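You operate a simulated robot arm through the tools that you are given. There is no shell and no other tool. Be economical: measure what you need, move in short steps, check, and stop when the job is done.

You run a simulated robot arm. Do the job below in one go: nothing can be reset, and whatever is moved stays where it is left.

TASK
Fetch the blue cushion from its locker for the three-dot chair.
Fine: it stands on the seat; the lid ends shut and clasped. Set down upright: what you pick out.

It is judged by the outcome, as a careful person would: the job done as asked, and still so three seconds after it is handed in. It fails if anything else is knocked over, pushed out of place, dropped, spilled or broken. A push-on lid holds only when it is set on centred and level and pressed home; a screw cap is set on level and turned clockwise until tight.

THE ROBOT
A 7-joint arm with a two-finger parallel gripper on a trunk, on a base that drives. Base frame: it is fixed to the floor where the robot stands at the start and does not move with it; the origin is under the middle of the robot, x ahead of it, y to its left, z up; the surface under the hand at the start is at about z = 45. Lengths are in cm, angles in degrees, forces in N, time in s.
With the tool pointing down near the work surface it reaches from about 32 to 78 cm from the robot's upright axis, wherever it stands. Its first joint turns from -166.0 to 166.0 degrees. Places, roughly: door end bench clasp [110, 130, 30]; door end bench lid [130, 150, 40]; one-dot chair [-125, 300, 75]; seat of the three-dot chair [20, 120, 70]; sideboard end bench clasp [60, 0, 30]; sideboard end bench lid [60, -20, 40]; three-dot chair [25, 125, 75]; two-dot chair [-100, 250, 75]. Payload 3.91 kg.
Tool frame: the origin (TCP) lies between the finger pads and is the grasp point; the fingertips stand 3 cm ahead of it; z points along the fingers, y is the line along which they close. The gripper opens to 11 cm. The fingers are 2 cm wide and 1 cm thick; the gripper's body (4.8 by 11.2 cm) begins 5.5 cm behind the TCP.
Orientation is that of the tool frame in the base frame, as a unit quaternion [w, x, y, z]. With the fingers straight down and closing along the base's y, the tool's x points along the base's -x, its y along +y and its z along -z.

THE INTERFACE
- The arm moves only by the tool step_arm. Its argument "plan" is one flat list of numbers, 6 for each row, row after row: the shift along the base's x, y, z in cm, then the turn, a rotation vector about the base's x, y, z in degrees. In form: [x, y, z, ax, ay, az, x, y, z, ax, ay, az, ...]. A call has 1 to 8 rows; each row is the pose to reach, as a shift and turn from the pose commanded when the call began. "claw" is the gripper command, from -1 (shut) to 1 (fully open), values between in proportion, set as the call begins (left out, the last holds). Rows are played at 5 a second. More than 5 cm and 8.6 degrees between two rows, or a gripper value outside its range, and nothing of the call is played. A pose out of reach is approached as far as the arm can. The call stops where the force on the tool passes 90 N (or 10 N more than at its start, if that is more) or the arm is blocked; 0.2 s more then pass. The fingers move at their own pace (about 15.3 cm/s each) and stop on an object; they squeeze with about 42 N. The grip force told is the motor's: it shows also when the fingers shut on nothing. Time passes only in rows, and 0.2 s behind the last, so rows that repeat a pose let the fingers close. The reply holds the time, the measured pose of the TCP, the force on the tool along the base axes, the opening and the grip force, in the units named above and with some noise, with the torque about the TCP (base axes, N m) and any sound that the robot's microphone picked up, and new pictures: "show" is both (left out), scene, wrist or none.
- Cameras (640 x 400 px; columns grow to the right, rows downward): "scene" is now at [0.08, 12.59, 129.39]; the picture's right is [-0.32, -0.95, 0.00], its down [-0.69, 0.23, -0.69] and it looks along [0.65, -0.22, -0.72] (base axes); focal length 291 px, centre (320, 200). "wrist" rides on the gripper at [7.7, 0.7, -11.4] in the tool frame; the picture's right is [-0.09, 1.00, 0.00], its down [-0.80, -0.07, -0.59] and it looks along [-0.59, -0.05, 0.80] (tool axes); focal length 270 px, centre (320, 200). There is no depth. A picture from a camera that has moved, and an enlarged one, comes with that camera's place and axes in the base frame and with its lens.
- raise_lower(by): slides the trunk up (or, below 0, down) by that many cm; the arm and the scene camera ride with it, the base frame stays. It gives what a move gives, with no picture.
- drive_base(legs): drives the robot by 1 to 6 legs, each [ahead, turn to the left] in cm and degrees, along the robot's own axes; the way and the turn of a leg run together, so that a leg with both is an arc; at most 150 cm and 180 degrees a leg. The arm and the cameras ride along, it lands a little off, and it stops where it bumps. It gives what a move gives, and a new picture of the scene camera.
- head_to(pan, tilt): turns the head with the scene camera to pan (to the left, within 155 degrees either way) and tilt (down, from -29 to 69), counted from straight ahead of the robot. It gives what a move gives, and a new picture of the scene camera.
- enlarge(camera, box): a new picture of the part [left, top, right, bottom] of that camera's present view, enlarged. The clock stands still meanwhile.
- close_job(): hands the job in; it is judged then, once.

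Work in short steps. Places have to be worked out from the pictures, the camera data and where the tool is seen: move nearer, look again, correct. Check each grasp and each placing, and mend what went wrong. You have 120 turns and 260 pictures in all, those below and enlarged ones among them. Open the gripper and draw the arm clear of the work before you hand the job in, unless the task says otherwise; then end with one line.

The tools are called after "Request:" as name(argument=value, ...) on one line, values as JSON. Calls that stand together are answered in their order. step_arm: Moves the arm, as the interface text tells. Its arguments: {"type":"object","properties":{"plan":{"type":"array"},"claw":{"type":"number"},"show":{"type":"string","enum":["both","scene","wrist","none"]}},"required":["plan"]} The other tools are called the same way: raise_lower (by) slides the trunk up or down; drive_base (legs) drives the base; head_to (pan, tilt) turns the head that bears the scene camera; enlarge (camera, box) takes an enlarged picture of a part of a camera's view; close_job () hands the job in.

At the start:

```text
time_s: 0.0
tool_pos: [46.5, -14.53, 96.38]
ee_rot: [0.0, 0.011, 1.0, 0.0]
force: [-0.3, 0.1, -0.5]
wrist_torque: [-0.01, -0.03, 0.03]
finger_gap: 10.99
grip_force: 0.0
trunk travel left (down, up): [-27.5, 33.5]
robot x, y, heading: [-0.1, -0.28, 0.1]
head pan, tilt: [-18.5, 46.4]
```

scene: 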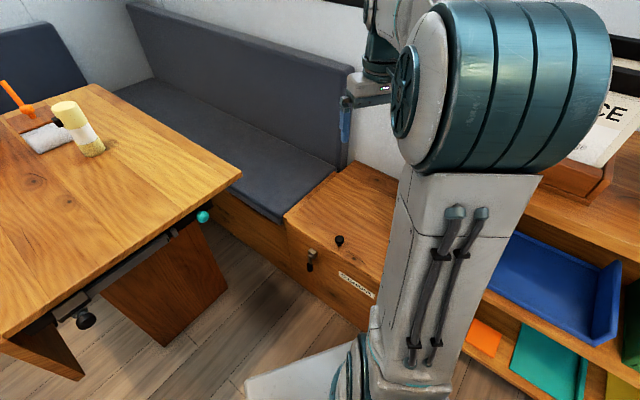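
wrist: 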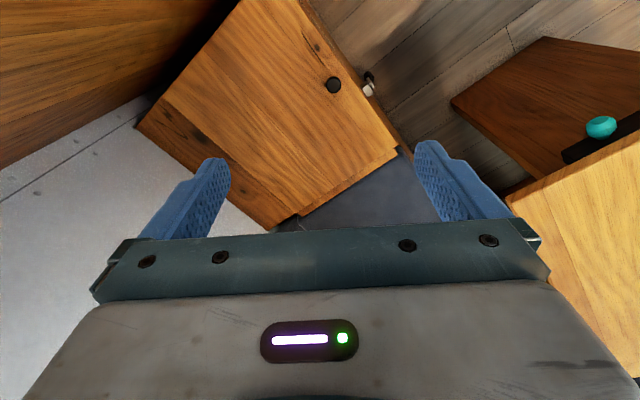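

I see the sideboard end bench lid with a knob, a clasp and a label. I'll enlarge the label and look around to the left.

Request:
enlarge(camera="scene", box=[270, 200, 400, 310])

Request:
head_to(pan=35, tilt=30)

Request:
head_to(pan=90, tilt=30)

```text
3.64 times, centred on (335, 255) of scene
camera zoom: at [0.08, 12.59, 129.39], right [-0.32, -0.95, 0.0], down [-0.69, 0.23, -0.69], along [0.65, -0.22, -0.72], focal length 1058 px, centre (266, 0)
```

zoom: 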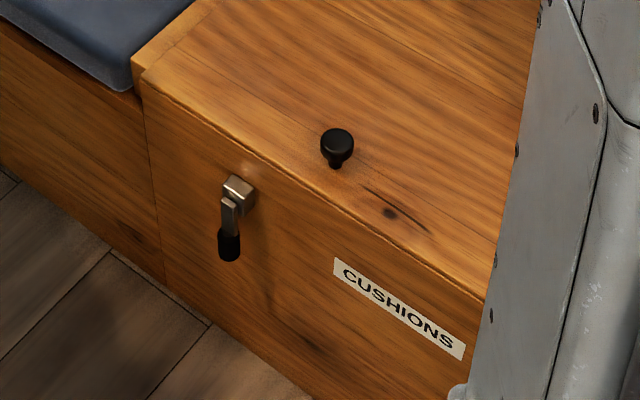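

```text
time_s: 1.2
tool_pos: [46.45, -14.56, 96.47]
ee_rot: [0.0, 0.01, 1.0, 0.001]
force: [0.1, 0.0, 0.8]
wrist_torque: [-0.04, -0.02, 0.01]
finger_gap: 11.01
grip_force: 0.1
trunk travel left (down, up): [-27.5, 33.5]
robot x, y, heading: [-0.03, -0.27, -0.1]
head pan, tilt: [35.0, 30.0]
camera scene: at [-0.1, 20.33, 131.85], right [0.57, -0.82, 0.0], down [-0.41, -0.29, -0.87], along [0.71, 0.5, -0.5], focal length 291 px, centre (320, 200)
```

scene: 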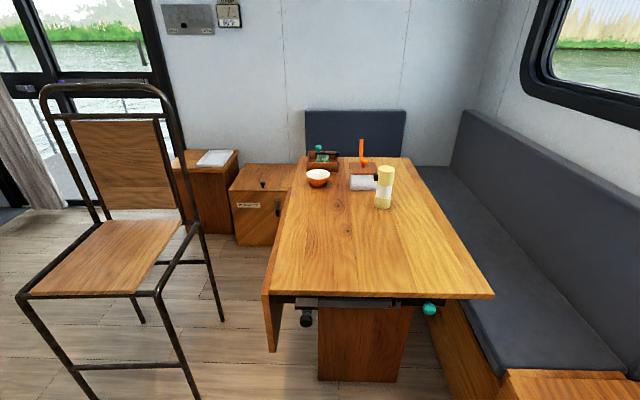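

```text
time_s: 2.5
tool_pos: [46.45, -14.59, 96.51]
ee_rot: [0.0, 0.011, 1.0, -0.001]
force: [-0.7, -0.2, 0.0]
wrist_torque: [-0.01, -0.02, 0.02]
finger_gap: 11.01
grip_force: 0.1
trunk travel left (down, up): [-27.5, 33.5]
robot x, y, heading: [-0.04, 0.02, -0.0]
head pan, tilt: [90.0, 30.0]
camera scene: at [-7.51, 24.19, 131.85], right [1.0, 0.0, 0.0], down [0.0, -0.5, -0.87], along [0.0, 0.87, -0.5], focal length 291 px, centre (320, 200)
```

scene: 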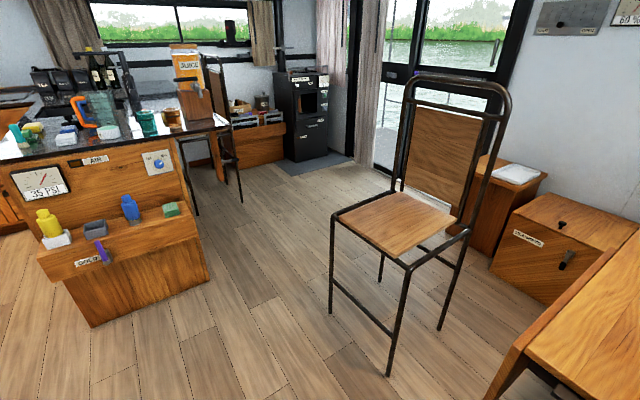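

Sideboard end locker reads CUSHIONS. Check the door-end label and chair dots.

Request:
enlarge(camera="scene", box=[490, 200, 620, 290])

Request:
enlarge(camera="scene", box=[320, 60, 520, 280])

```text
4.44 times, centred on (555, 245) of scene
camera zoom: at [-7.51, 24.19, 131.85], right [1.0, 0.0, 0.0], down [0.0, -0.5, -0.87], along [0.0, 0.87, -0.5], focal length 1293 px, centre (-724, 0)
```

zoom: 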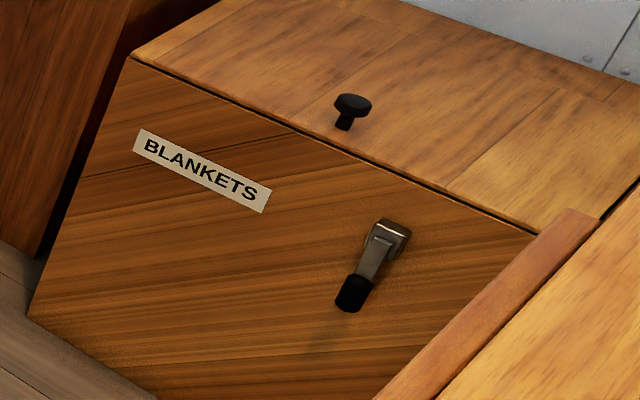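

```text
1.82 times, centred on (420, 170) of scene
camera zoom: at [-7.51, 24.19, 131.85], right [1.0, 0.0, 0.0], down [0.0, -0.5, -0.87], along [0.0, 0.87, -0.5], focal length 529 px, centre (138, 254)
```

zoom: 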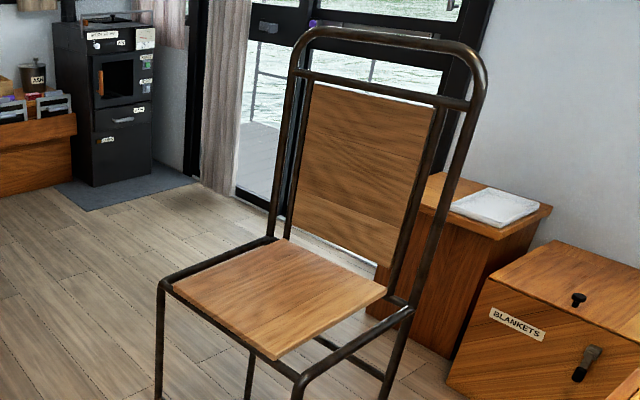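

Blankets are at the door end, so the cushions locker is the sideboard end one. I move the hand in front of it with yaw about -56° so that the wrist camera sees the clasp and front face; head back towards it.

Request:
step_arm(plan=[0, 3.5, -3, 0, 0, -7, 0, 7, -6, 0, 0, -14, 0, 10.5, -9, 0, 0, -21, 0, 14, -12, 0, 0, -28, 0, 17.5, -15, 0, 0, -35, 0, 21, -18, 0, 0, -42, 0, 24.5, -21, 0, 0, -49, 0, 28, -24, 0, 0, -56], show="wrist")

Request:
head_to(pan=-25, tilt=50)

```text
time_s: 4.3
tool_pos: [46.54, 13.58, 72.58]
ee_rot: [-0.001, 0.48, 0.877, 0.0]
force: [-0.5, -0.1, 0.4]
wrist_torque: [-0.01, 0.02, 0.01]
finger_gap: 10.98
grip_force: 0.1
trunk travel left (down, up): [-27.5, 33.5]
robot x, y, heading: [-0.08, -0.2, -0.0]
head pan, tilt: [90.0, 30.0]
camera wrist: at [42.93, 20.5, 84.0], right [0.89, 0.46, 0.0], down [0.37, -0.71, 0.59], along [0.28, -0.53, -0.8], focal length 270 px, centre (320, 200)
```

wrist: 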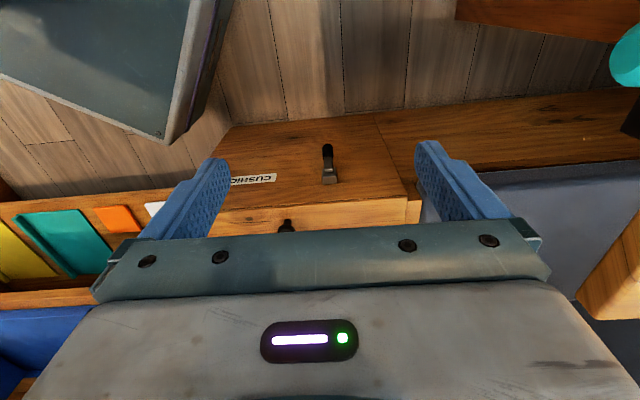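

```text
time_s: 6.2
tool_pos: [46.42, 13.46, 72.52]
ee_rot: [-0.001, 0.479, 0.878, 0.0]
force: [-0.2, -0.2, 0.1]
wrist_torque: [-0.06, 0.0, 0.01]
finger_gap: 11.01
grip_force: 0.1
trunk travel left (down, up): [-27.5, 33.5]
robot x, y, heading: [0.25, 0.04, 0.2]
head pan, tilt: [-25.0, 50.0]
camera scene: at [-0.53, 11.9, 128.9], right [-0.42, -0.91, 0.0], down [-0.69, 0.32, -0.64], along [0.58, -0.27, -0.77], focal length 291 px, centre (320, 200)
```

scene: 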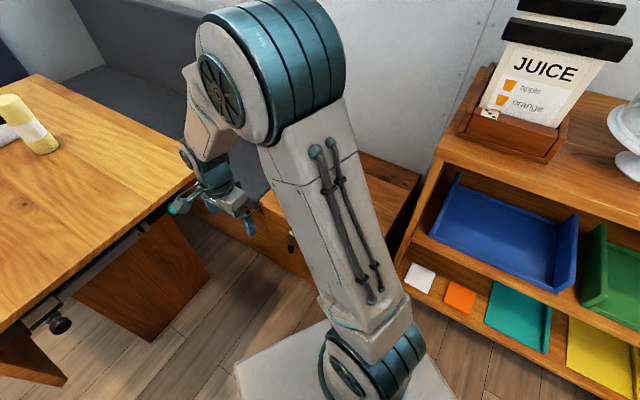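

Clasp pivots near (58.3,-4.3,37.5), with lever tip near (57,-2.5,29.3); knob near (53.3,-12.5,48). I'll enlarge the clasp in the wrist view.

Request:
enlarge(camera="wrist", box=[220, 110, 440, 240])

```text
2.91 times, centred on (330, 175) of wrist
camera zoom: at [42.95, 20.42, 84.05], right [0.89, 0.47, 0.0], down [0.37, -0.71, 0.59], along [0.28, -0.53, -0.8], focal length 786 px, centre (291, 273)
```

zoom: 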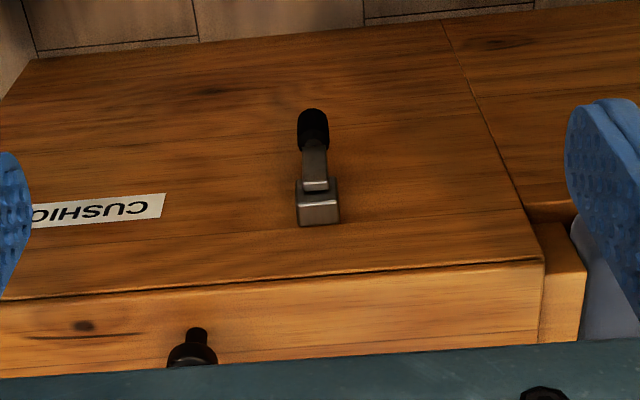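

The lever hangs from a block; presumably it swings out and up. I move to a pre-grasp pose tilted 40° toward the face.

Request:
step_arm(plan=[0.9, -1.3, -4.5, -4.3, -2.6, -0.2, 1.8, -2.6, -9, -8.5, -5.2, -0.4, 2.6, -3.9, -13.5, -12.8, -7.9, -0.6, 3.5, -5.2, -18, -17, -10.5, -0.7, 4.4, -6.5, -22.5, -21.3, -13.1, -0.8, 5.2, -7.9, -27, -25.6, -15.7, -0.9, 6.1, -9.2, -31.5, -29.8, -18.3, -1, 7, -10.5, -36, -34.1, -21, -1.1])

```text
time_s: 8.0
tool_pos: [53.48, 3.02, 36.21]
ee_rot: [0.298, 0.458, 0.82, -0.17]
force: [0.2, 0.2, -0.2]
wrist_torque: [-0.01, 0.05, 0.03]
finger_gap: 11.0
grip_force: 0.1
trunk travel left (down, up): [-27.5, 33.5]
robot x, y, heading: [0.26, -0.18, 0.1]
head pan, tilt: [-25.0, 50.0]
camera scene: at [-0.56, 11.88, 128.91], right [-0.42, -0.91, 0.0], down [-0.69, 0.32, -0.64], along [0.58, -0.27, -0.77], focal length 291 px, centre (320, 200)
camera wrist: at [47.16, 14.71, 40.1], right [0.88, 0.46, 0.05], down [0.06, -0.23, 0.97], along [0.46, -0.86, -0.23], focal length 270 px, centre (320, 200)
```

scene: 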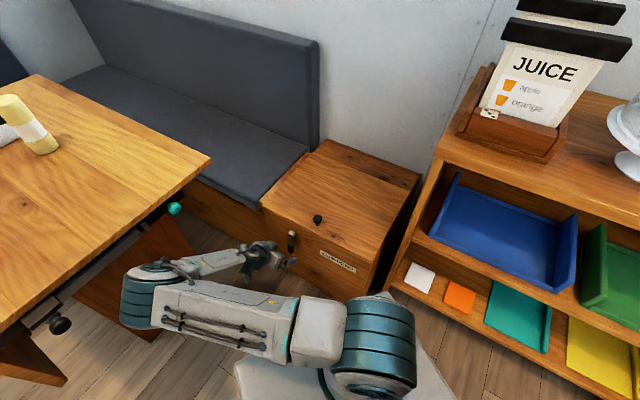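
wrist: 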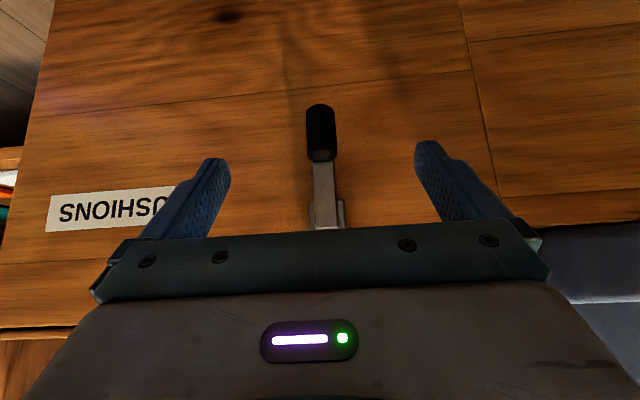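

Well aligned. Advance along the tool axis to the grip, then close.

Request:
step_arm(plan=[1.4, -2.5, -3.0, 0, 0, 0, 2.8, -5.0, -6.0, 0, 0, 0], show="wrist")

Request:
step_arm(plan=[0, 0, 0, 0, 0, 0, 0, 0, 0, 0, 0, 0, 0, 0, 0, 0, 0, 0], claw=-1, show="wrist")

```text
time_s: 8.6
tool_pos: [56.41, -2.2, 30.54]
ee_rot: [0.298, 0.458, 0.82, -0.169]
force: [-0.7, 0.5, -0.5]
wrist_torque: [0.03, 0.03, 0.01]
finger_gap: 11.01
grip_force: 0.0
trunk travel left (down, up): [-27.5, 33.5]
robot x, y, heading: [-0.1, -0.03, 0.0]
head pan, tilt: [-25.0, 50.0]
camera wrist: at [50.02, 9.52, 34.36], right [0.89, 0.46, 0.05], down [0.06, -0.23, 0.97], along [0.46, -0.86, -0.23], focal length 270 px, centre (320, 200)
```

wrist: 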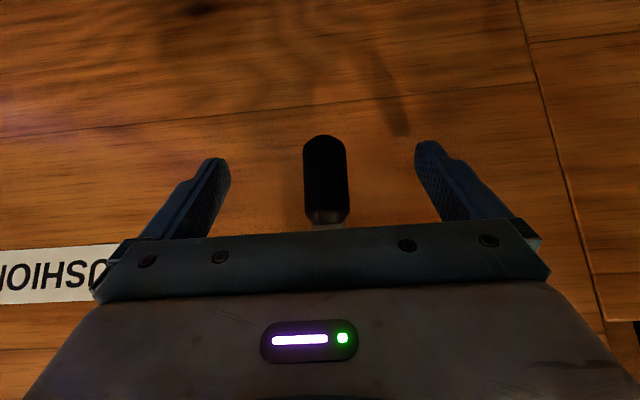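

```text
time_s: 9.4
tool_pos: [56.49, -1.99, 30.5]
ee_rot: [0.299, 0.457, 0.821, -0.168]
force: [15.3, 2.3, -7.2]
wrist_torque: [0.56, -0.23, 0.5]
finger_gap: 2.29
grip_force: 44.7
trunk travel left (down, up): [-27.5, 33.5]
robot x, y, heading: [0.13, -0.12, -0.1]
head pan, tilt: [-25.0, 50.0]
camera wrist: at [50.15, 9.72, 34.38], right [0.88, 0.47, 0.05], down [0.06, -0.23, 0.97], along [0.47, -0.85, -0.23], focal length 270 px, centre (320, 200)
```

wrist: 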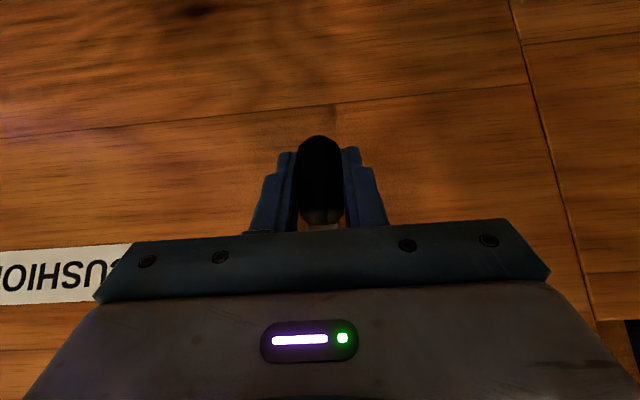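

Gripped. Small outward pull to test the swing.

Request:
step_arm(plan=[-0.4, 0.65, 0.1, 0, 0, 0, -0.8, 1.3, 0.4, 0, 0, 0], show="wrist")

```text
time_s: 10.0
tool_pos: [55.67, -0.72, 30.76]
ee_rot: [0.298, 0.457, 0.821, -0.169]
force: [32.0, -4.8, -10.7]
wrist_torque: [1.07, 0.77, 0.45]
finger_gap: 2.28
grip_force: 44.5
trunk travel left (down, up): [-27.5, 33.5]
robot x, y, heading: [-0.15, 0.08, 0.4]
head pan, tilt: [-25.0, 50.0]
camera wrist: at [49.33, 10.98, 34.69], right [0.88, 0.47, 0.05], down [0.07, -0.23, 0.97], along [0.46, -0.85, -0.23], focal length 270 px, centre (320, 200)
```

wrist: 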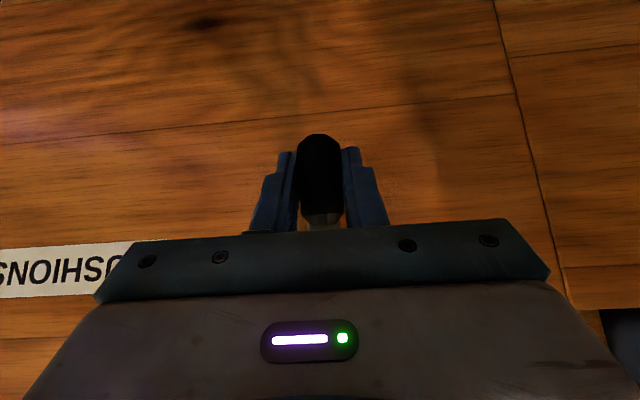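

It swings outward. I continue along the lever's arc, rotating the tool with it and easing sideways.

Request:
step_arm(plan=[-0.27, 0.91, 0.51, 6.8, 4.2, 0, -0.71, 1.62, 1.14, 13.6, 8.4, 0, -1.09, 2.25, 1.88, 20.4, 12.6, 0, -1.42, 2.79, 2.71, 27.2, 16.8, 0])

```text
time_s: 11.0
tool_pos: [54.08, 1.71, 33.44]
ee_rot: [0.058, 0.486, 0.871, -0.039]
force: [17.0, -16.1, -10.4]
wrist_torque: [0.75, 1.21, 0.36]
finger_gap: 2.28
grip_force: 44.6
trunk travel left (down, up): [-27.5, 33.5]
robot x, y, heading: [0.09, -0.16, -0.2]
head pan, tilt: [-25.0, 50.0]
camera scene: at [-0.38, 11.87, 128.89], right [-0.42, -0.91, 0.0], down [-0.69, 0.33, -0.64], along [0.58, -0.27, -0.77], focal length 291 px, centre (320, 200)
camera wrist: at [49.93, 10.03, 43.79], right [0.89, 0.45, 0.0], down [0.32, -0.64, 0.7], along [0.32, -0.63, -0.71], focal length 270 px, centre (320, 200)
```

scene: 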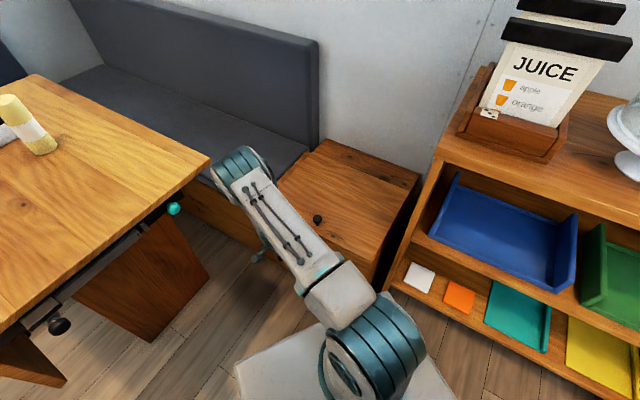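
wrist: 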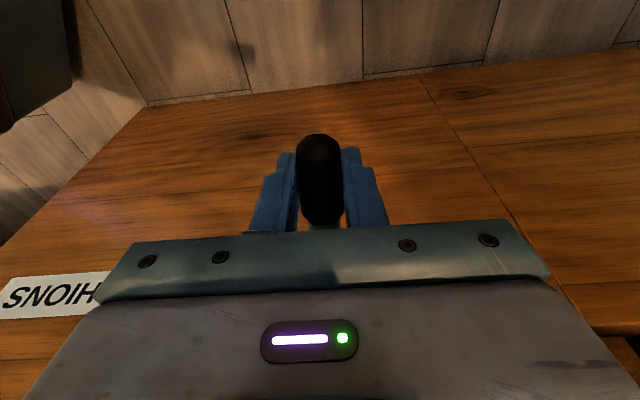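

Lever follows well. Continue the arc to roughly horizontal.

Request:
step_arm(plan=[-0.2, 0.35, 0.85, 6.8, 4.2, 0, -0.35, 0.6, 1.8, 13.6, 8.4, 0, -0.46, 0.75, 2.75, 20.4, 12.6, 0, -0.5, 0.8, 3.75, 27.2, 16.8, 0])

```text
time_s: 12.0
tool_pos: [53.67, 2.39, 37.05]
ee_rot: [-0.181, 0.476, 0.855, 0.096]
force: [10.1, -20.8, -31.3]
wrist_torque: [-1.46, -1.12, 1.19]
finger_gap: 2.33
grip_force: 45.2
trunk travel left (down, up): [-27.5, 33.5]
robot x, y, heading: [0.24, -0.33, 0.1]
head pan, tilt: [-25.0, 50.0]
camera scene: at [-0.28, 11.84, 128.86], right [-0.42, -0.91, 0.0], down [-0.7, 0.32, -0.64], along [0.58, -0.27, -0.77], focal length 291 px, centre (320, 200)
camera wrist: at [53.0, 4.93, 50.69], right [0.89, 0.46, -0.04], down [0.46, -0.86, 0.22], along [0.07, -0.22, -0.97], focal length 270 px, centre (320, 200)
```

scene: 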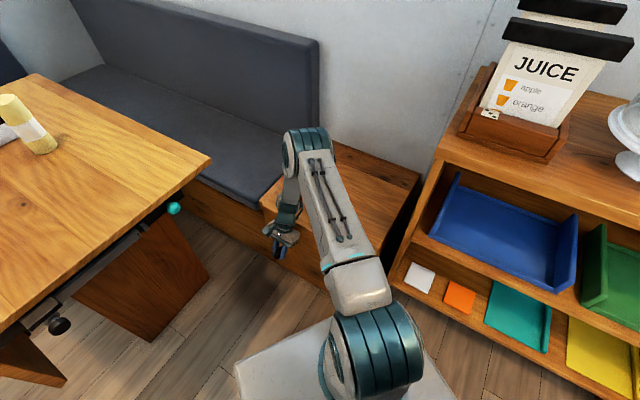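
wrist: 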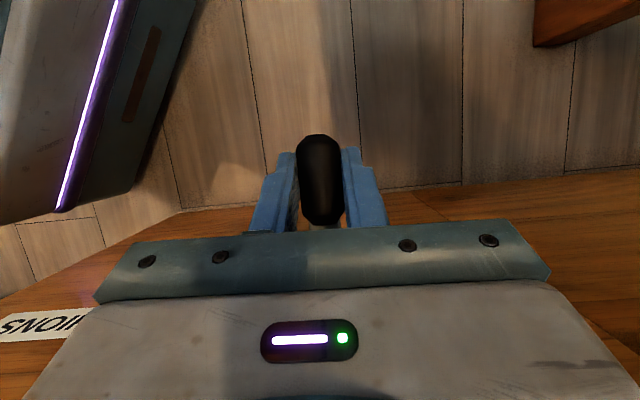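

Lever about horizontal; resistance rising (-31 N), maybe at its stop. Test a small extra lift without rotation.

Request:
step_arm(plan=[0.1, -0.15, 0.7, 3.4, 2.1, 0, 0.2, -0.3, 1.4, 6.8, 4.2, 0], show="wrist")

```text
time_s: 12.6
tool_pos: [53.51, 2.49, 38.13]
ee_rot: [-0.243, 0.467, 0.841, 0.128]
force: [-4.5, -0.1, -71.3]
wrist_torque: [-2.79, -2.08, 0.99]
finger_gap: 2.28
grip_force: 45.0
trunk travel left (down, up): [-27.5, 33.5]
robot x, y, heading: [-0.25, 0.08, -0.2]
head pan, tilt: [-25.0, 50.0]
camera wrist: at [54.03, 3.39, 51.96], right [0.88, 0.47, -0.06], down [0.47, -0.88, 0.08], along [-0.01, -0.1, -0.99], focal length 270 px, centre (320, 200)
```

wrist: 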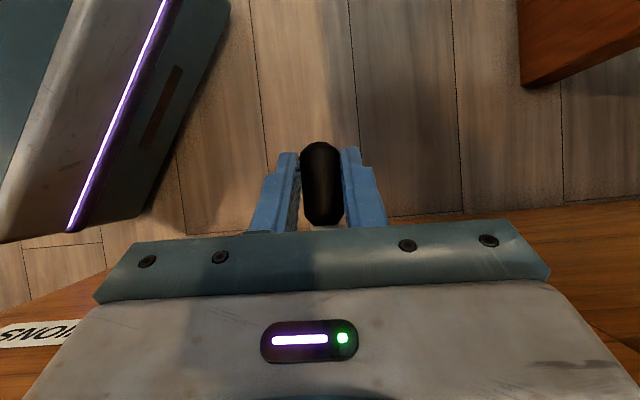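

The lever reached its stop. Ease off, open, and withdraw outward.

Request:
step_arm(plan=[0, 0, -1.0, 0, 0, 0], show="none")

Request:
step_arm(plan=[0, 0, 0, 0, 0, 0, 0, 0, 0, 0, 0, 0, -2.1, 3.4, 1, -6.8, -4.2, 0, -4.2, 6.8, 3, -13.6, -8.4, 0, -5.2, 8.5, 7, -20.4, -12.6, 0, -5.2, 8.5, 11.5, -25, -15.4, 0], claw=1)

```text
time_s: 13.0
tool_pos: [53.49, 2.52, 38.01]
ee_rot: [-0.242, 0.464, 0.842, 0.13]
force: [-28.8, 5.1, 8.2]
wrist_torque: [-6.76, -3.85, 2.66]
finger_gap: 2.28
grip_force: 45.3
trunk travel left (down, up): [-27.5, 33.5]
robot x, y, heading: [-0.21, 0.05, 0.1]
head pan, tilt: [-25.0, 50.0]
```

```text
time_s: 14.4
tool_pos: [48.37, 11.06, 49.13]
ee_rot: [-0.02, 0.487, 0.873, 0.008]
force: [-0.4, -0.3, -0.4]
wrist_torque: [-0.01, -0.04, -0.02]
finger_gap: 11.01
grip_force: 0.0
trunk travel left (down, up): [-27.5, 33.5]
robot x, y, heading: [0.15, -0.31, -0.0]
head pan, tilt: [-25.0, 50.0]
camera scene: at [-0.51, 11.88, 128.88], right [-0.42, -0.91, 0.0], down [-0.69, 0.32, -0.64], along [0.58, -0.27, -0.77], focal length 291 px, centre (320, 200)
camera wrist: at [45.33, 17.58, 60.89], right [0.89, 0.45, -0.01], down [0.38, -0.74, 0.56], along [0.24, -0.51, -0.83], focal length 270 px, centre (320, 200)
```

scene: 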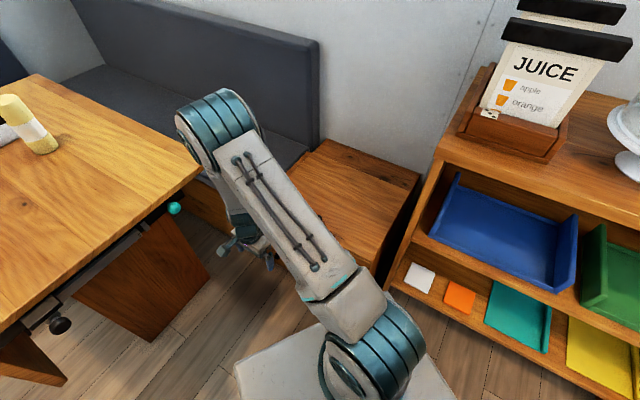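
wrist: 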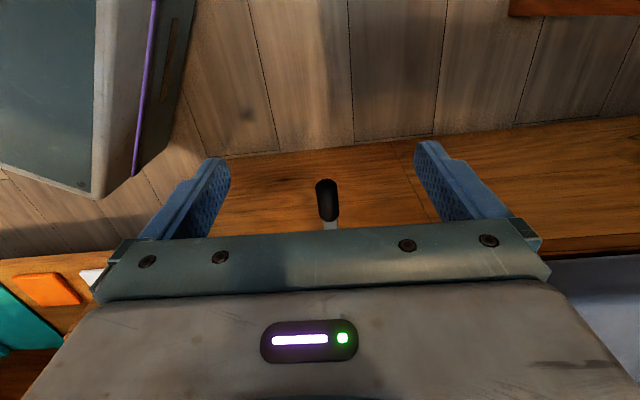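

The lever stays out. Next I go up and over to the lid knob.

Request:
step_arm(plan=[0, 0, 4.5, 0, 0, 0, 0, 0, 9, -1, -0.6, 0, 0, 0, 13, -2, -1.2, 0, 1, -4.8, 13, -2, -1.2, 0, 2, -9.6, 13, -2, -1.2, 0, 3, -14.4, 13, -2, -1.2, 0, 4, -19, 13, -2, -1.2, 0, 4.9, -23.6, 13, -2, -1.2, 0])

```text
time_s: 16.2
tool_pos: [53.33, -12.72, 62.3]
ee_rot: [-0.003, 0.487, 0.874, -0.003]
force: [-0.3, -0.3, 0.0]
wrist_torque: [-0.04, -0.01, 0.0]
finger_gap: 11.0
grip_force: 0.1
trunk travel left (down, up): [-27.5, 33.5]
robot x, y, heading: [0.1, -0.15, -0.0]
head pan, tilt: [-25.0, 50.0]
camera scene: at [-0.53, 11.89, 128.89], right [-0.42, -0.91, 0.0], down [-0.69, 0.32, -0.64], along [0.58, -0.27, -0.77], focal length 291 px, centre (320, 200)
camera wrist: at [50.04, -5.67, 73.78], right [0.89, 0.45, -0.01], down [0.37, -0.72, 0.59], along [0.26, -0.53, -0.81], focal length 270 px, centre (320, 200)
```

scene: 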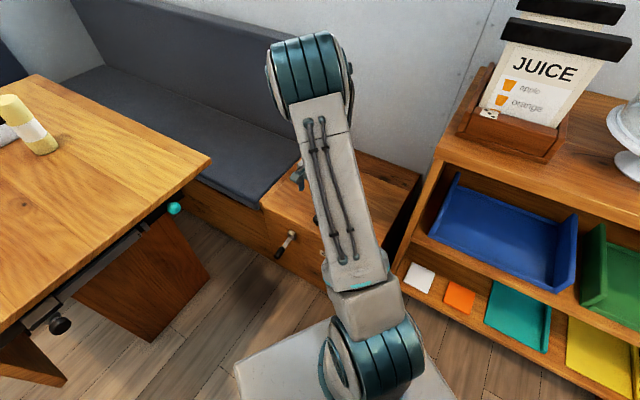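
wrist: 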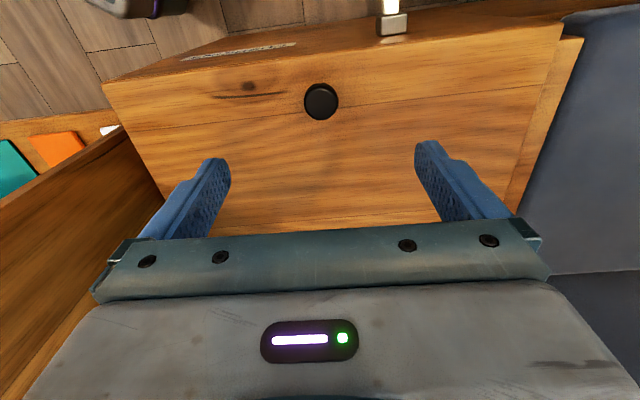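

Knob at about (53.2,-12.2), nearly under the TCP. Descend with fingers open and watch force.

Request:
step_arm(plan=[-0.1, 0.5, -4.6, 0, 0, 0, -0.1, 0.5, -9, 0, 0, 0, -0.1, 0.5, -11.5, 0, 0, 0], show="wrist")

```text
time_s: 17.0
tool_pos: [53.22, -12.14, 50.79]
ee_rot: [-0.003, 0.487, 0.873, -0.003]
force: [0.1, 0.6, 0.3]
wrist_torque: [-0.03, 0.01, 0.03]
finger_gap: 11.01
grip_force: 0.0
trunk travel left (down, up): [-27.5, 33.5]
robot x, y, heading: [-0.09, -0.26, 0.2]
head pan, tilt: [-25.0, 50.0]
camera wrist: at [49.87, -5.11, 62.33], right [0.89, 0.45, -0.01], down [0.37, -0.72, 0.59], along [0.26, -0.53, -0.81], focal length 270 px, centre (320, 200)
```

wrist: 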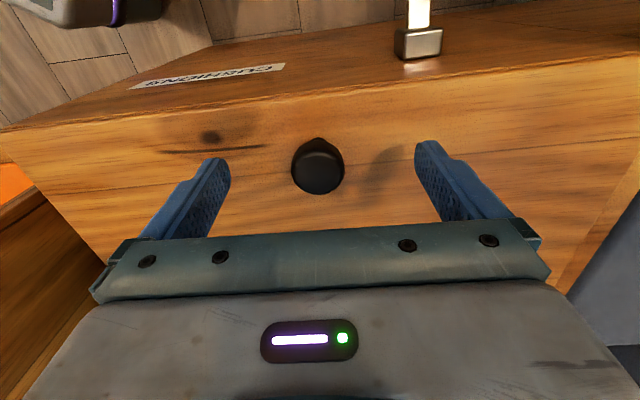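

Knob top ~z 48. Descend 2.3 more, then close.

Request:
step_arm(plan=[0, 0, -1.2, 0, 0, 0, 0, 0, -2.3, 0, 0, 0], show="none")

Request:
step_arm(plan=[0, 0, 0, 0, 0, 0, 0, 0, 0, 0, 0, 0, 0, 0, 0, 0, 0, 0], claw=-1, show="wrist")

```text
time_s: 17.6
tool_pos: [53.19, -12.04, 48.58]
ee_rot: [-0.004, 0.487, 0.873, -0.003]
force: [0.5, 0.1, -0.1]
wrist_torque: [0.03, -0.01, 0.0]
finger_gap: 10.99
grip_force: 0.1
trunk travel left (down, up): [-27.5, 33.5]
robot x, y, heading: [-0.11, 0.06, 0.2]
head pan, tilt: [-25.0, 50.0]
```

```text
time_s: 18.4
tool_pos: [53.12, -12.19, 48.52]
ee_rot: [-0.004, 0.487, 0.873, -0.003]
force: [-14.6, -8.8, 0.3]
wrist_torque: [1.06, -0.56, -0.19]
finger_gap: 3.18
grip_force: 45.2
trunk travel left (down, up): [-27.5, 33.5]
robot x, y, heading: [-0.18, -0.12, -0.2]
head pan, tilt: [-25.0, 50.0]
camera wrist: at [49.79, -5.23, 60.01], right [0.89, 0.45, -0.01], down [0.37, -0.72, 0.59], along [0.26, -0.53, -0.81], focal length 270 px, centre (320, 200)
```

wrist: 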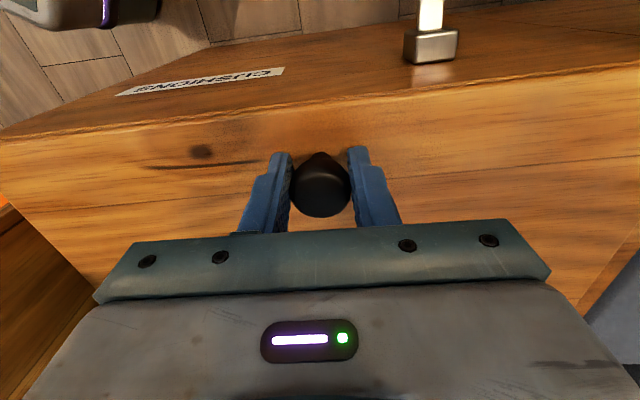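

Knob held. Lift a bit, with slight rearward motion, to test.

Request:
step_arm(plan=[0, 0, 1, 0, 0, 0, 0, 0, 2, 0, 0, 0])

```text
time_s: 19.0
tool_pos: [53.08, -12.28, 50.29]
ee_rot: [-0.005, 0.488, 0.873, -0.004]
force: [-21.8, -21.5, -13.0]
wrist_torque: [1.56, -0.14, 0.0]
finger_gap: 3.2
grip_force: 44.8
trunk travel left (down, up): [-27.5, 33.5]
robot x, y, heading: [-0.26, 0.32, 0.1]
head pan, tilt: [-25.0, 50.0]
camera scene: at [-0.53, 11.69, 128.9], right [-0.43, -0.91, 0.0], down [-0.69, 0.33, -0.64], along [0.58, -0.27, -0.77], focal length 291 px, centre (320, 200)
camera wrist: at [49.9, -5.39, 61.92], right [0.89, 0.45, -0.01], down [0.37, -0.72, 0.59], along [0.26, -0.53, -0.81], focal length 270 px, centre (320, 200)
```

scene: 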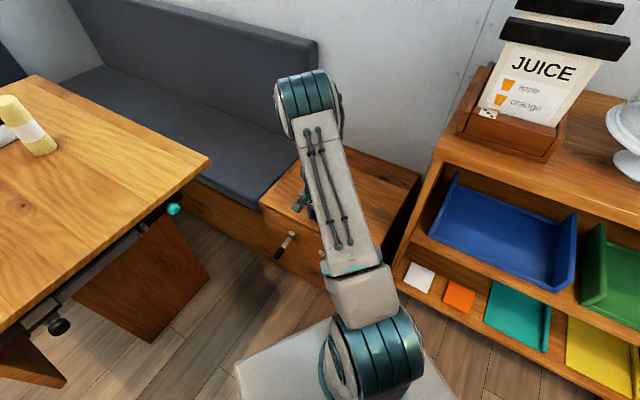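
wrist: 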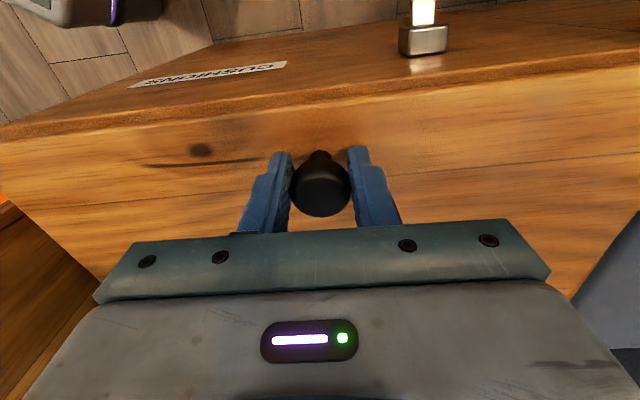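

The lid rises with about 13 N and is hinged at the back. I follow the hinge arc (radius ~39) to ~33° while tilting the tool half as much.

Request:
step_arm(plan=[0.35, -0.9, 4.06, 2.5, 1.6, 0, 0.97, -1.86, 8.0, 5, 3.2, 0, 1.83, -3.18, 11.8, 7.5, 4.8, 0, 2.88, -4.8, 15.4, 10, 6.4, 0, 4.13, -6.73, 18.8, 12.5, 8, 0])

```text
time_s: 20.2
tool_pos: [57.72, -19.12, 68.98]
ee_rot: [-0.115, 0.482, 0.867, 0.057]
force: [8.2, -25.2, -33.8]
wrist_torque: [-0.65, -0.18, 0.04]
finger_gap: 3.14
grip_force: 45.6
trunk travel left (down, up): [-27.5, 33.5]
robot x, y, heading: [0.35, -0.26, -0.3]
head pan, tilt: [-25.0, 50.0]
camera scene: at [-0.14, 11.56, 128.9], right [-0.43, -0.91, 0.0], down [-0.7, 0.33, -0.64], along [0.58, -0.27, -0.77], focal length 291 px, centre (320, 200)
camera wrist: at [56.08, -14.88, 82.1], right [0.89, 0.45, -0.03], down [0.43, -0.82, 0.37], along [0.14, -0.34, -0.93], focal length 270 px, centre (320, 200)
```

scene: 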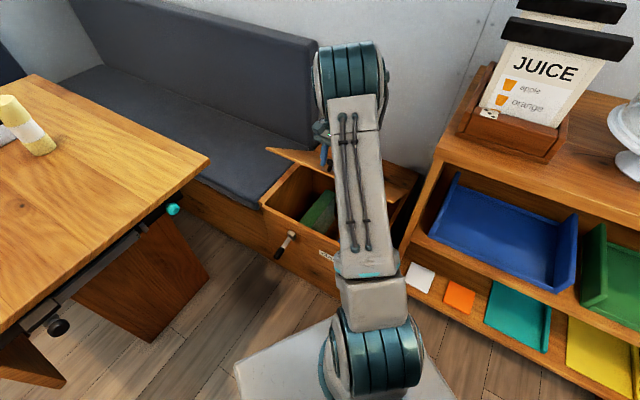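
wrist: 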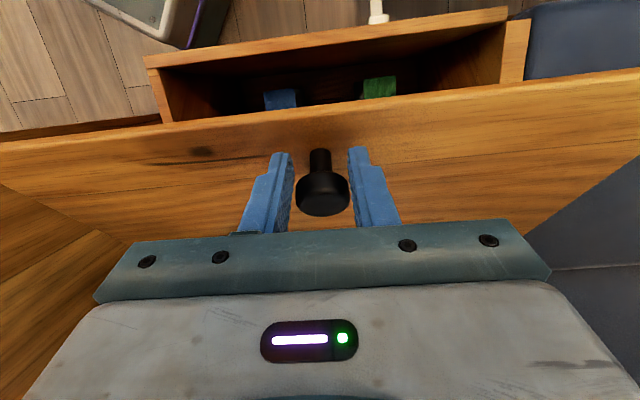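

Blue and green cushions are inside. Radial tension is ~40 N so the radius is smaller (~37); I continue with this correction to ~58°.

Request:
step_arm(plan=[1.7, -2.6, 2.6, 2.5, 1.6, 0, 3.25, -5.0, 5.2, 5, 3.2, 0, 4.96, -7.6, 7.5, 7.5, 4.8, 0, 6.76, -10.4, 9.5, 10, 6.4, 0])

```text
time_s: 21.2
tool_pos: [63.21, -27.55, 78.05]
ee_rot: [-0.194, 0.473, 0.853, 0.103]
force: [-7.3, 12.1, 20.6]
wrist_torque: [0.35, 0.41, 0.34]
finger_gap: 0.0
grip_force: 37.2
out of reach, approached as far as the arm can: row 4
trunk travel left (down, up): [-27.5, 33.5]
robot x, y, heading: [0.13, -0.17, 0.2]
head pan, tilt: [-25.0, 50.0]
camera scene: at [-0.81, 12.02, 128.92], right [-0.42, -0.91, 0.0], down [-0.69, 0.32, -0.64], along [0.59, -0.27, -0.76], focal length 291 px, centre (320, 200)
camera wrist: at [62.92, -25.48, 91.78], right [0.89, 0.46, -0.05], down [0.46, -0.86, 0.19], along [0.05, -0.19, -0.98], focal length 270 px, centre (320, 200)
```

scene: 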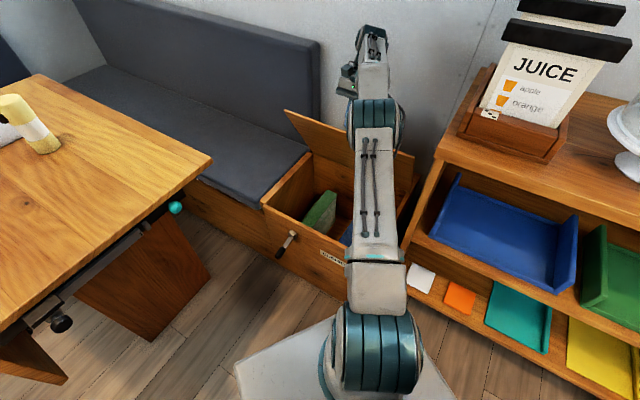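
wrist: 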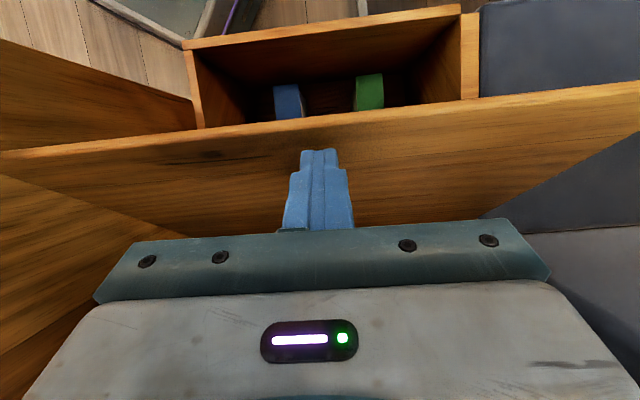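

The knob slipped as the arm met its reach limit, yet the lid seems to hold. I raise the hand slightly and check whether the lid stays.

Request:
step_arm(plan=[-0.5, 0.5, 3, 0, 0, 0, -0.5, 0.5, 4, 0, 0, 0, -0.5, 0.5, 4, 0, 0, 0])

```text
time_s: 22.0
tool_pos: [62.69, -27.36, 81.66]
ee_rot: [-0.206, 0.473, 0.85, 0.106]
force: [-0.5, -0.8, 1.2]
wrist_torque: [0.01, -0.02, -0.01]
finger_gap: 0.0
grip_force: 37.4
trunk travel left (down, up): [-27.5, 33.5]
robot x, y, heading: [-0.07, 0.0, 0.2]
head pan, tilt: [-25.0, 50.0]
camera scene: at [-0.53, 11.83, 128.89], right [-0.42, -0.91, 0.0], down [-0.69, 0.32, -0.64], along [0.58, -0.27, -0.77], focal length 291 px, centre (320, 200)
camera wrist: at [62.63, -25.51, 95.33], right [0.89, 0.46, -0.05], down [0.46, -0.87, 0.17], along [0.03, -0.18, -0.98], focal length 270 px, centre (320, 200)
```

scene: 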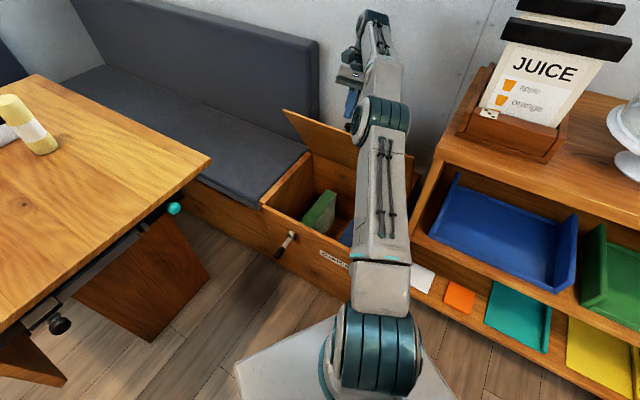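
wrist: 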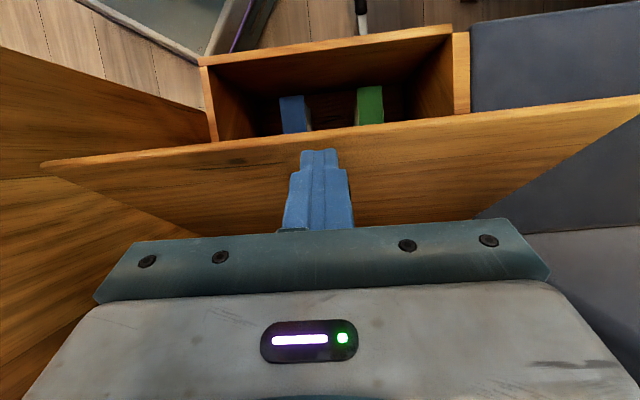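

The lid is holding by itself at ~50°. I withdraw the hand over the front edge so I can see the inside fully.

Request:
step_arm(plan=[0, 0, 4, 0, 0, 0, -1.5, 2.5, 7, -3, -2, 0, -4, 6.2, 8, -7, -4.5, 0, -6.5, 10, 8, -11, -7, 0, -9, 13.8, 8, -15, -9.5, 0, -11, 17.5, 7, -20, -13, 0, -13, 21, 5, -25, -16, 0, -14, 25, 3, -28, -18, 0], claw=1)

```text
time_s: 23.8
tool_pos: [48.84, -2.42, 84.68]
ee_rot: [0.048, 0.486, 0.872, -0.03]
force: [0.0, -0.3, 0.2]
wrist_torque: [0.04, -0.04, 0.02]
finger_gap: 11.0
grip_force: 0.0
out of reach, approached as far as the arm can: row 1
trunk travel left (down, up): [-27.5, 33.5]
robot x, y, heading: [0.01, -0.13, 0.1]
head pan, tilt: [-25.0, 50.0]
camera scene: at [-0.54, 11.83, 128.9], right [-0.42, -0.91, 0.0], down [-0.69, 0.32, -0.64], along [0.58, -0.27, -0.77], focal length 291 px, centre (320, 200)
camera wrist: at [44.76, 5.72, 95.25], right [0.89, 0.45, 0.01], down [0.33, -0.66, 0.68], along [0.31, -0.61, -0.73], focal length 270 px, centre (320, 200)
```

scene: 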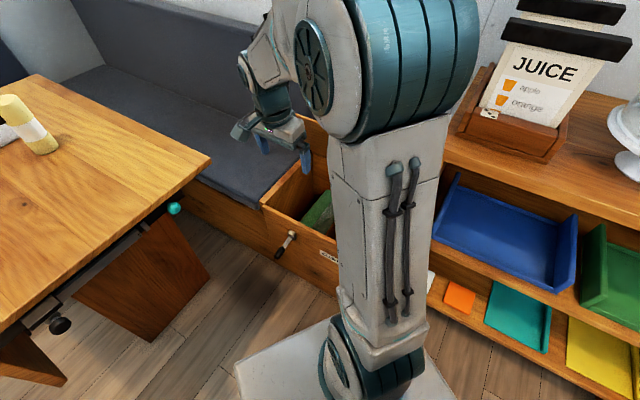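
wrist: 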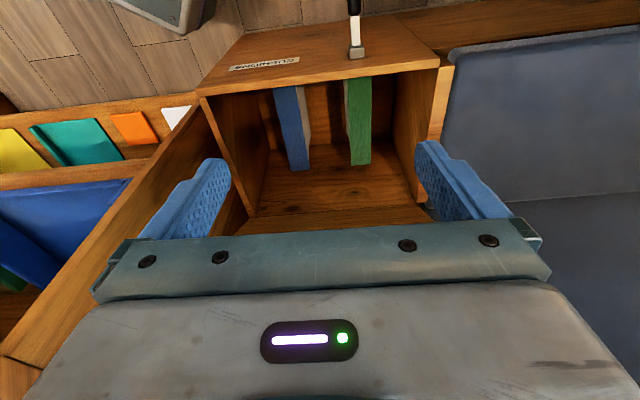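

I see both cushions standing on edge in the locker. Enlarge for detail.

Request:
enlarge(camera="wrist", box=[190, 60, 460, 220])

Request:
enlarge(camera="scene", box=[240, 140, 360, 270])

```text
2.37 times, centred on (325, 140) of wrist
camera zoom: at [44.76, 5.72, 95.25], right [0.89, 0.45, 0.01], down [0.33, -0.66, 0.68], along [0.31, -0.61, -0.73], focal length 641 px, centre (308, 342)
```

zoom: 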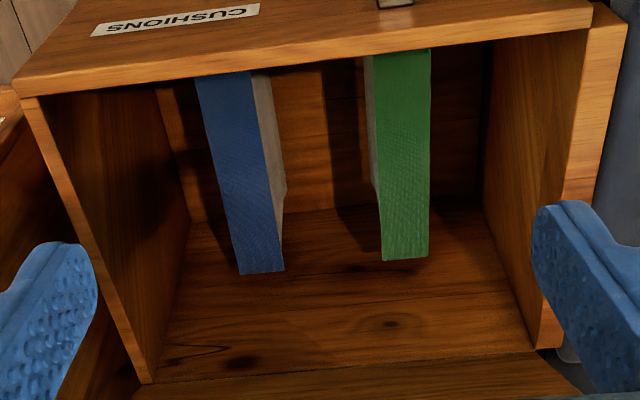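

```text
3.08 times, centred on (300, 205) of scene
camera zoom: at [-0.54, 11.83, 128.9], right [-0.42, -0.91, 0.0], down [-0.69, 0.32, -0.64], along [0.58, -0.27, -0.77], focal length 895 px, centre (382, 185)
```

zoom: 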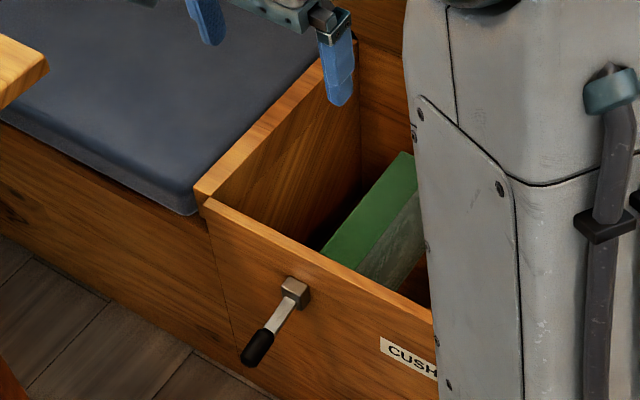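

The cushions are ~5 cm thick and ~18 tall, coloured edge up. To have headroom I first push the lid further open from beneath; move the closed hand, tilted forward, to under the lid's upper part.

Request:
step_arm(plan=[0, 0, -4.5, -5.9, -3.8, 0, 0, 0, -9, -11.8, -7.6, 0, 0, 0, -13.2, -17.7, -11.4, 0, 2.7, -4.2, -13.2, -23.5, -15.2, 0, 5.4, -8.4, -13.2, -29.4, -19, 0, 8.2, -12.6, -13.2, -35.3, -22.8, 0, 9.8, -15, -13.2, -41.2, -26.6, 0, 9.8, -15, -13.2, -46, -30, 0], claw=-1)

```text
refused: row 6 steps farther than a row can; nothing moved
```

Row 6 was slightly long; adjust.

Request:
step_arm(plan=[0, 0, -4.5, -5.9, -3.8, 0, 0, 0, -9, -11.8, -7.6, 0, 0, 0, -13.2, -17.7, -11.4, 0, 2.6, -4.1, -13.2, -23.5, -15.2, 0, 5.2, -8.1, -13.2, -29.4, -19, 0, 7.8, -12.1, -13.2, -35.3, -22.8, 0, 9.8, -15, -13.2, -41.2, -26.6, 0, 9.8, -15, -13.2, -46, -30, 0], claw=-1)

```text
time_s: 25.6
tool_pos: [58.78, -17.38, 71.5]
ee_rot: [0.451, 0.419, 0.75, -0.241]
force: [-0.9, 0.2, 0.0]
wrist_torque: [0.01, 0.01, 0.0]
finger_gap: 0.01
grip_force: 37.7
trunk travel left (down, up): [-27.5, 33.5]
robot x, y, heading: [0.18, 0.03, 0.2]
head pan, tilt: [-25.0, 50.0]
camera scene: at [-0.55, 11.82, 128.91], right [-0.42, -0.91, 0.0], down [-0.69, 0.32, -0.64], along [0.58, -0.27, -0.77], focal length 291 px, centre (320, 200)
camera wrist: at [52.1, -5.36, 70.36], right [0.86, 0.49, 0.09], down [-0.15, 0.07, 0.99], along [0.48, -0.87, 0.13], focal length 270 px, centre (320, 200)
```

scene: 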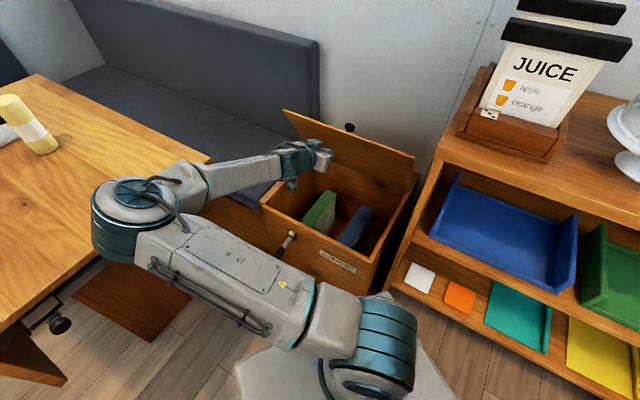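
wrist: 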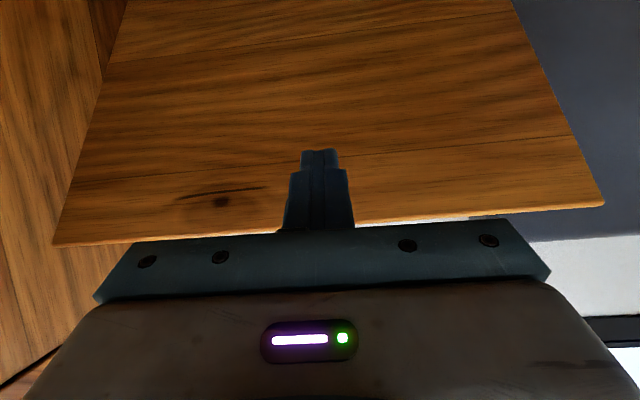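

Clear view: hand is under the lid. Push forward along the arc to open it further.

Request:
step_arm(plan=[2.6, -4.0, 0.5, 0, 0, 0, 5.2, -8.0, 1.8, 0, 0, 0, 7.8, -12.0, 3.4, 0, 0, 0, 10.4, -16.0, 4.8, 0, 0, 0])

```text
refused: row 3 steps farther than a row can; nothing moved
```

Shorten the steps a little.

Request:
step_arm(plan=[2.5, -3.8, 0.5, 0, 0, 0, 5.0, -7.6, 1.6, 0, 0, 0, 7.5, -11.4, 3.0, 0, 0, 0, 10.0, -15.2, 4.4, 0, 0, 0, 12.5, -19.0, 5.6, 0, 0, 0])

```text
time_s: 26.8
tool_pos: [70.83, -36.34, 77.33]
ee_rot: [0.45, 0.421, 0.75, -0.242]
force: [-0.4, -0.1, -0.3]
wrist_torque: [0.05, 0.0, 0.0]
finger_gap: 0.0
grip_force: 37.5
trunk travel left (down, up): [-27.5, 33.5]
robot x, y, heading: [-0.08, -0.08, -0.2]
head pan, tilt: [-25.0, 50.0]
camera scene: at [-0.52, 11.87, 128.9], right [-0.42, -0.91, 0.0], down [-0.69, 0.33, -0.64], along [0.58, -0.27, -0.77], focal length 291 px, centre (320, 200)
camera wrist: at [64.27, -24.42, 76.17], right [0.87, 0.49, 0.09], down [-0.15, 0.07, 0.99], along [0.48, -0.87, 0.13], focal length 270 px, centre (320, 200)
```

scene: 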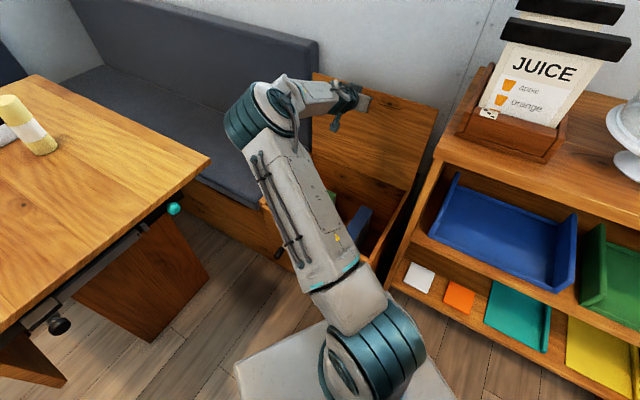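
wrist: 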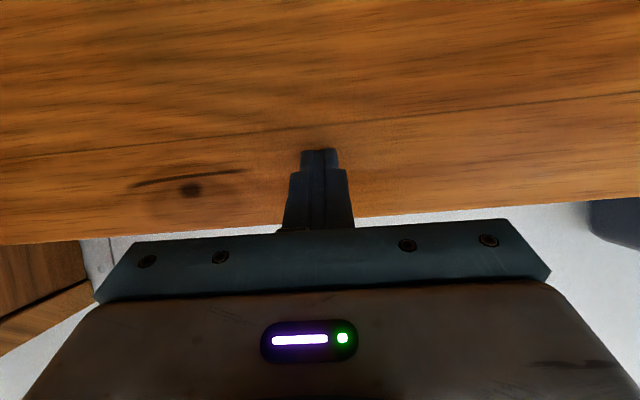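

Lid is now near upright. Retreat and turn the tool down above the blue cushion.

Request:
step_arm(plan=[-2.6, 2.6, 0, 4, 2.7, 0, -5.2, 5.2, 0, 10, 6.6, 0, -7.8, 7.6, -1, 16.5, 10.7, 0, -10.4, 9.8, -3, 23, 15, 0, -12.8, 11.8, -5, 30, 19.4, 0, -15, 13.6, -7, 36.8, 24, 0, -17, 15, -9, 43.5, 28.3, 0, -18.8, 16.3, -11, 50.3, 32.7, 0], claw=1)

```text
time_s: 28.6
tool_pos: [52.24, -19.99, 66.13]
ee_rot: [0.008, 0.488, 0.873, -0.007]
force: [0.7, -0.2, 1.2]
wrist_torque: [0.01, 0.0, 0.0]
finger_gap: 11.0
grip_force: 0.1
trunk travel left (down, up): [-27.5, 33.5]
robot x, y, heading: [0.12, -0.28, -0.1]
head pan, tilt: [-25.0, 50.0]
camera scene: at [-0.54, 11.86, 128.9], right [-0.42, -0.91, 0.0], down [-0.69, 0.32, -0.64], along [0.58, -0.27, -0.77], focal length 291 px, centre (320, 200)
camera wrist: at [48.79, -12.87, 77.51], right [0.89, 0.45, 0.0], down [0.36, -0.71, 0.61], along [0.27, -0.55, -0.79], focal length 270 px, centre (320, 200)
```

scene: 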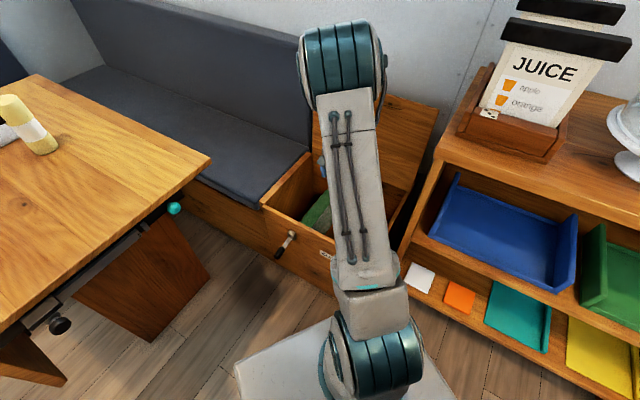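
wrist: 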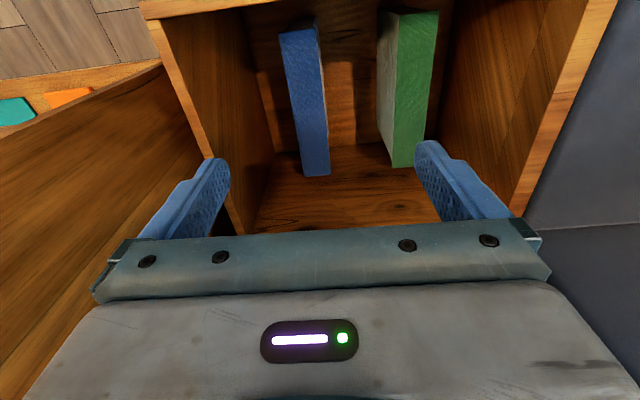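

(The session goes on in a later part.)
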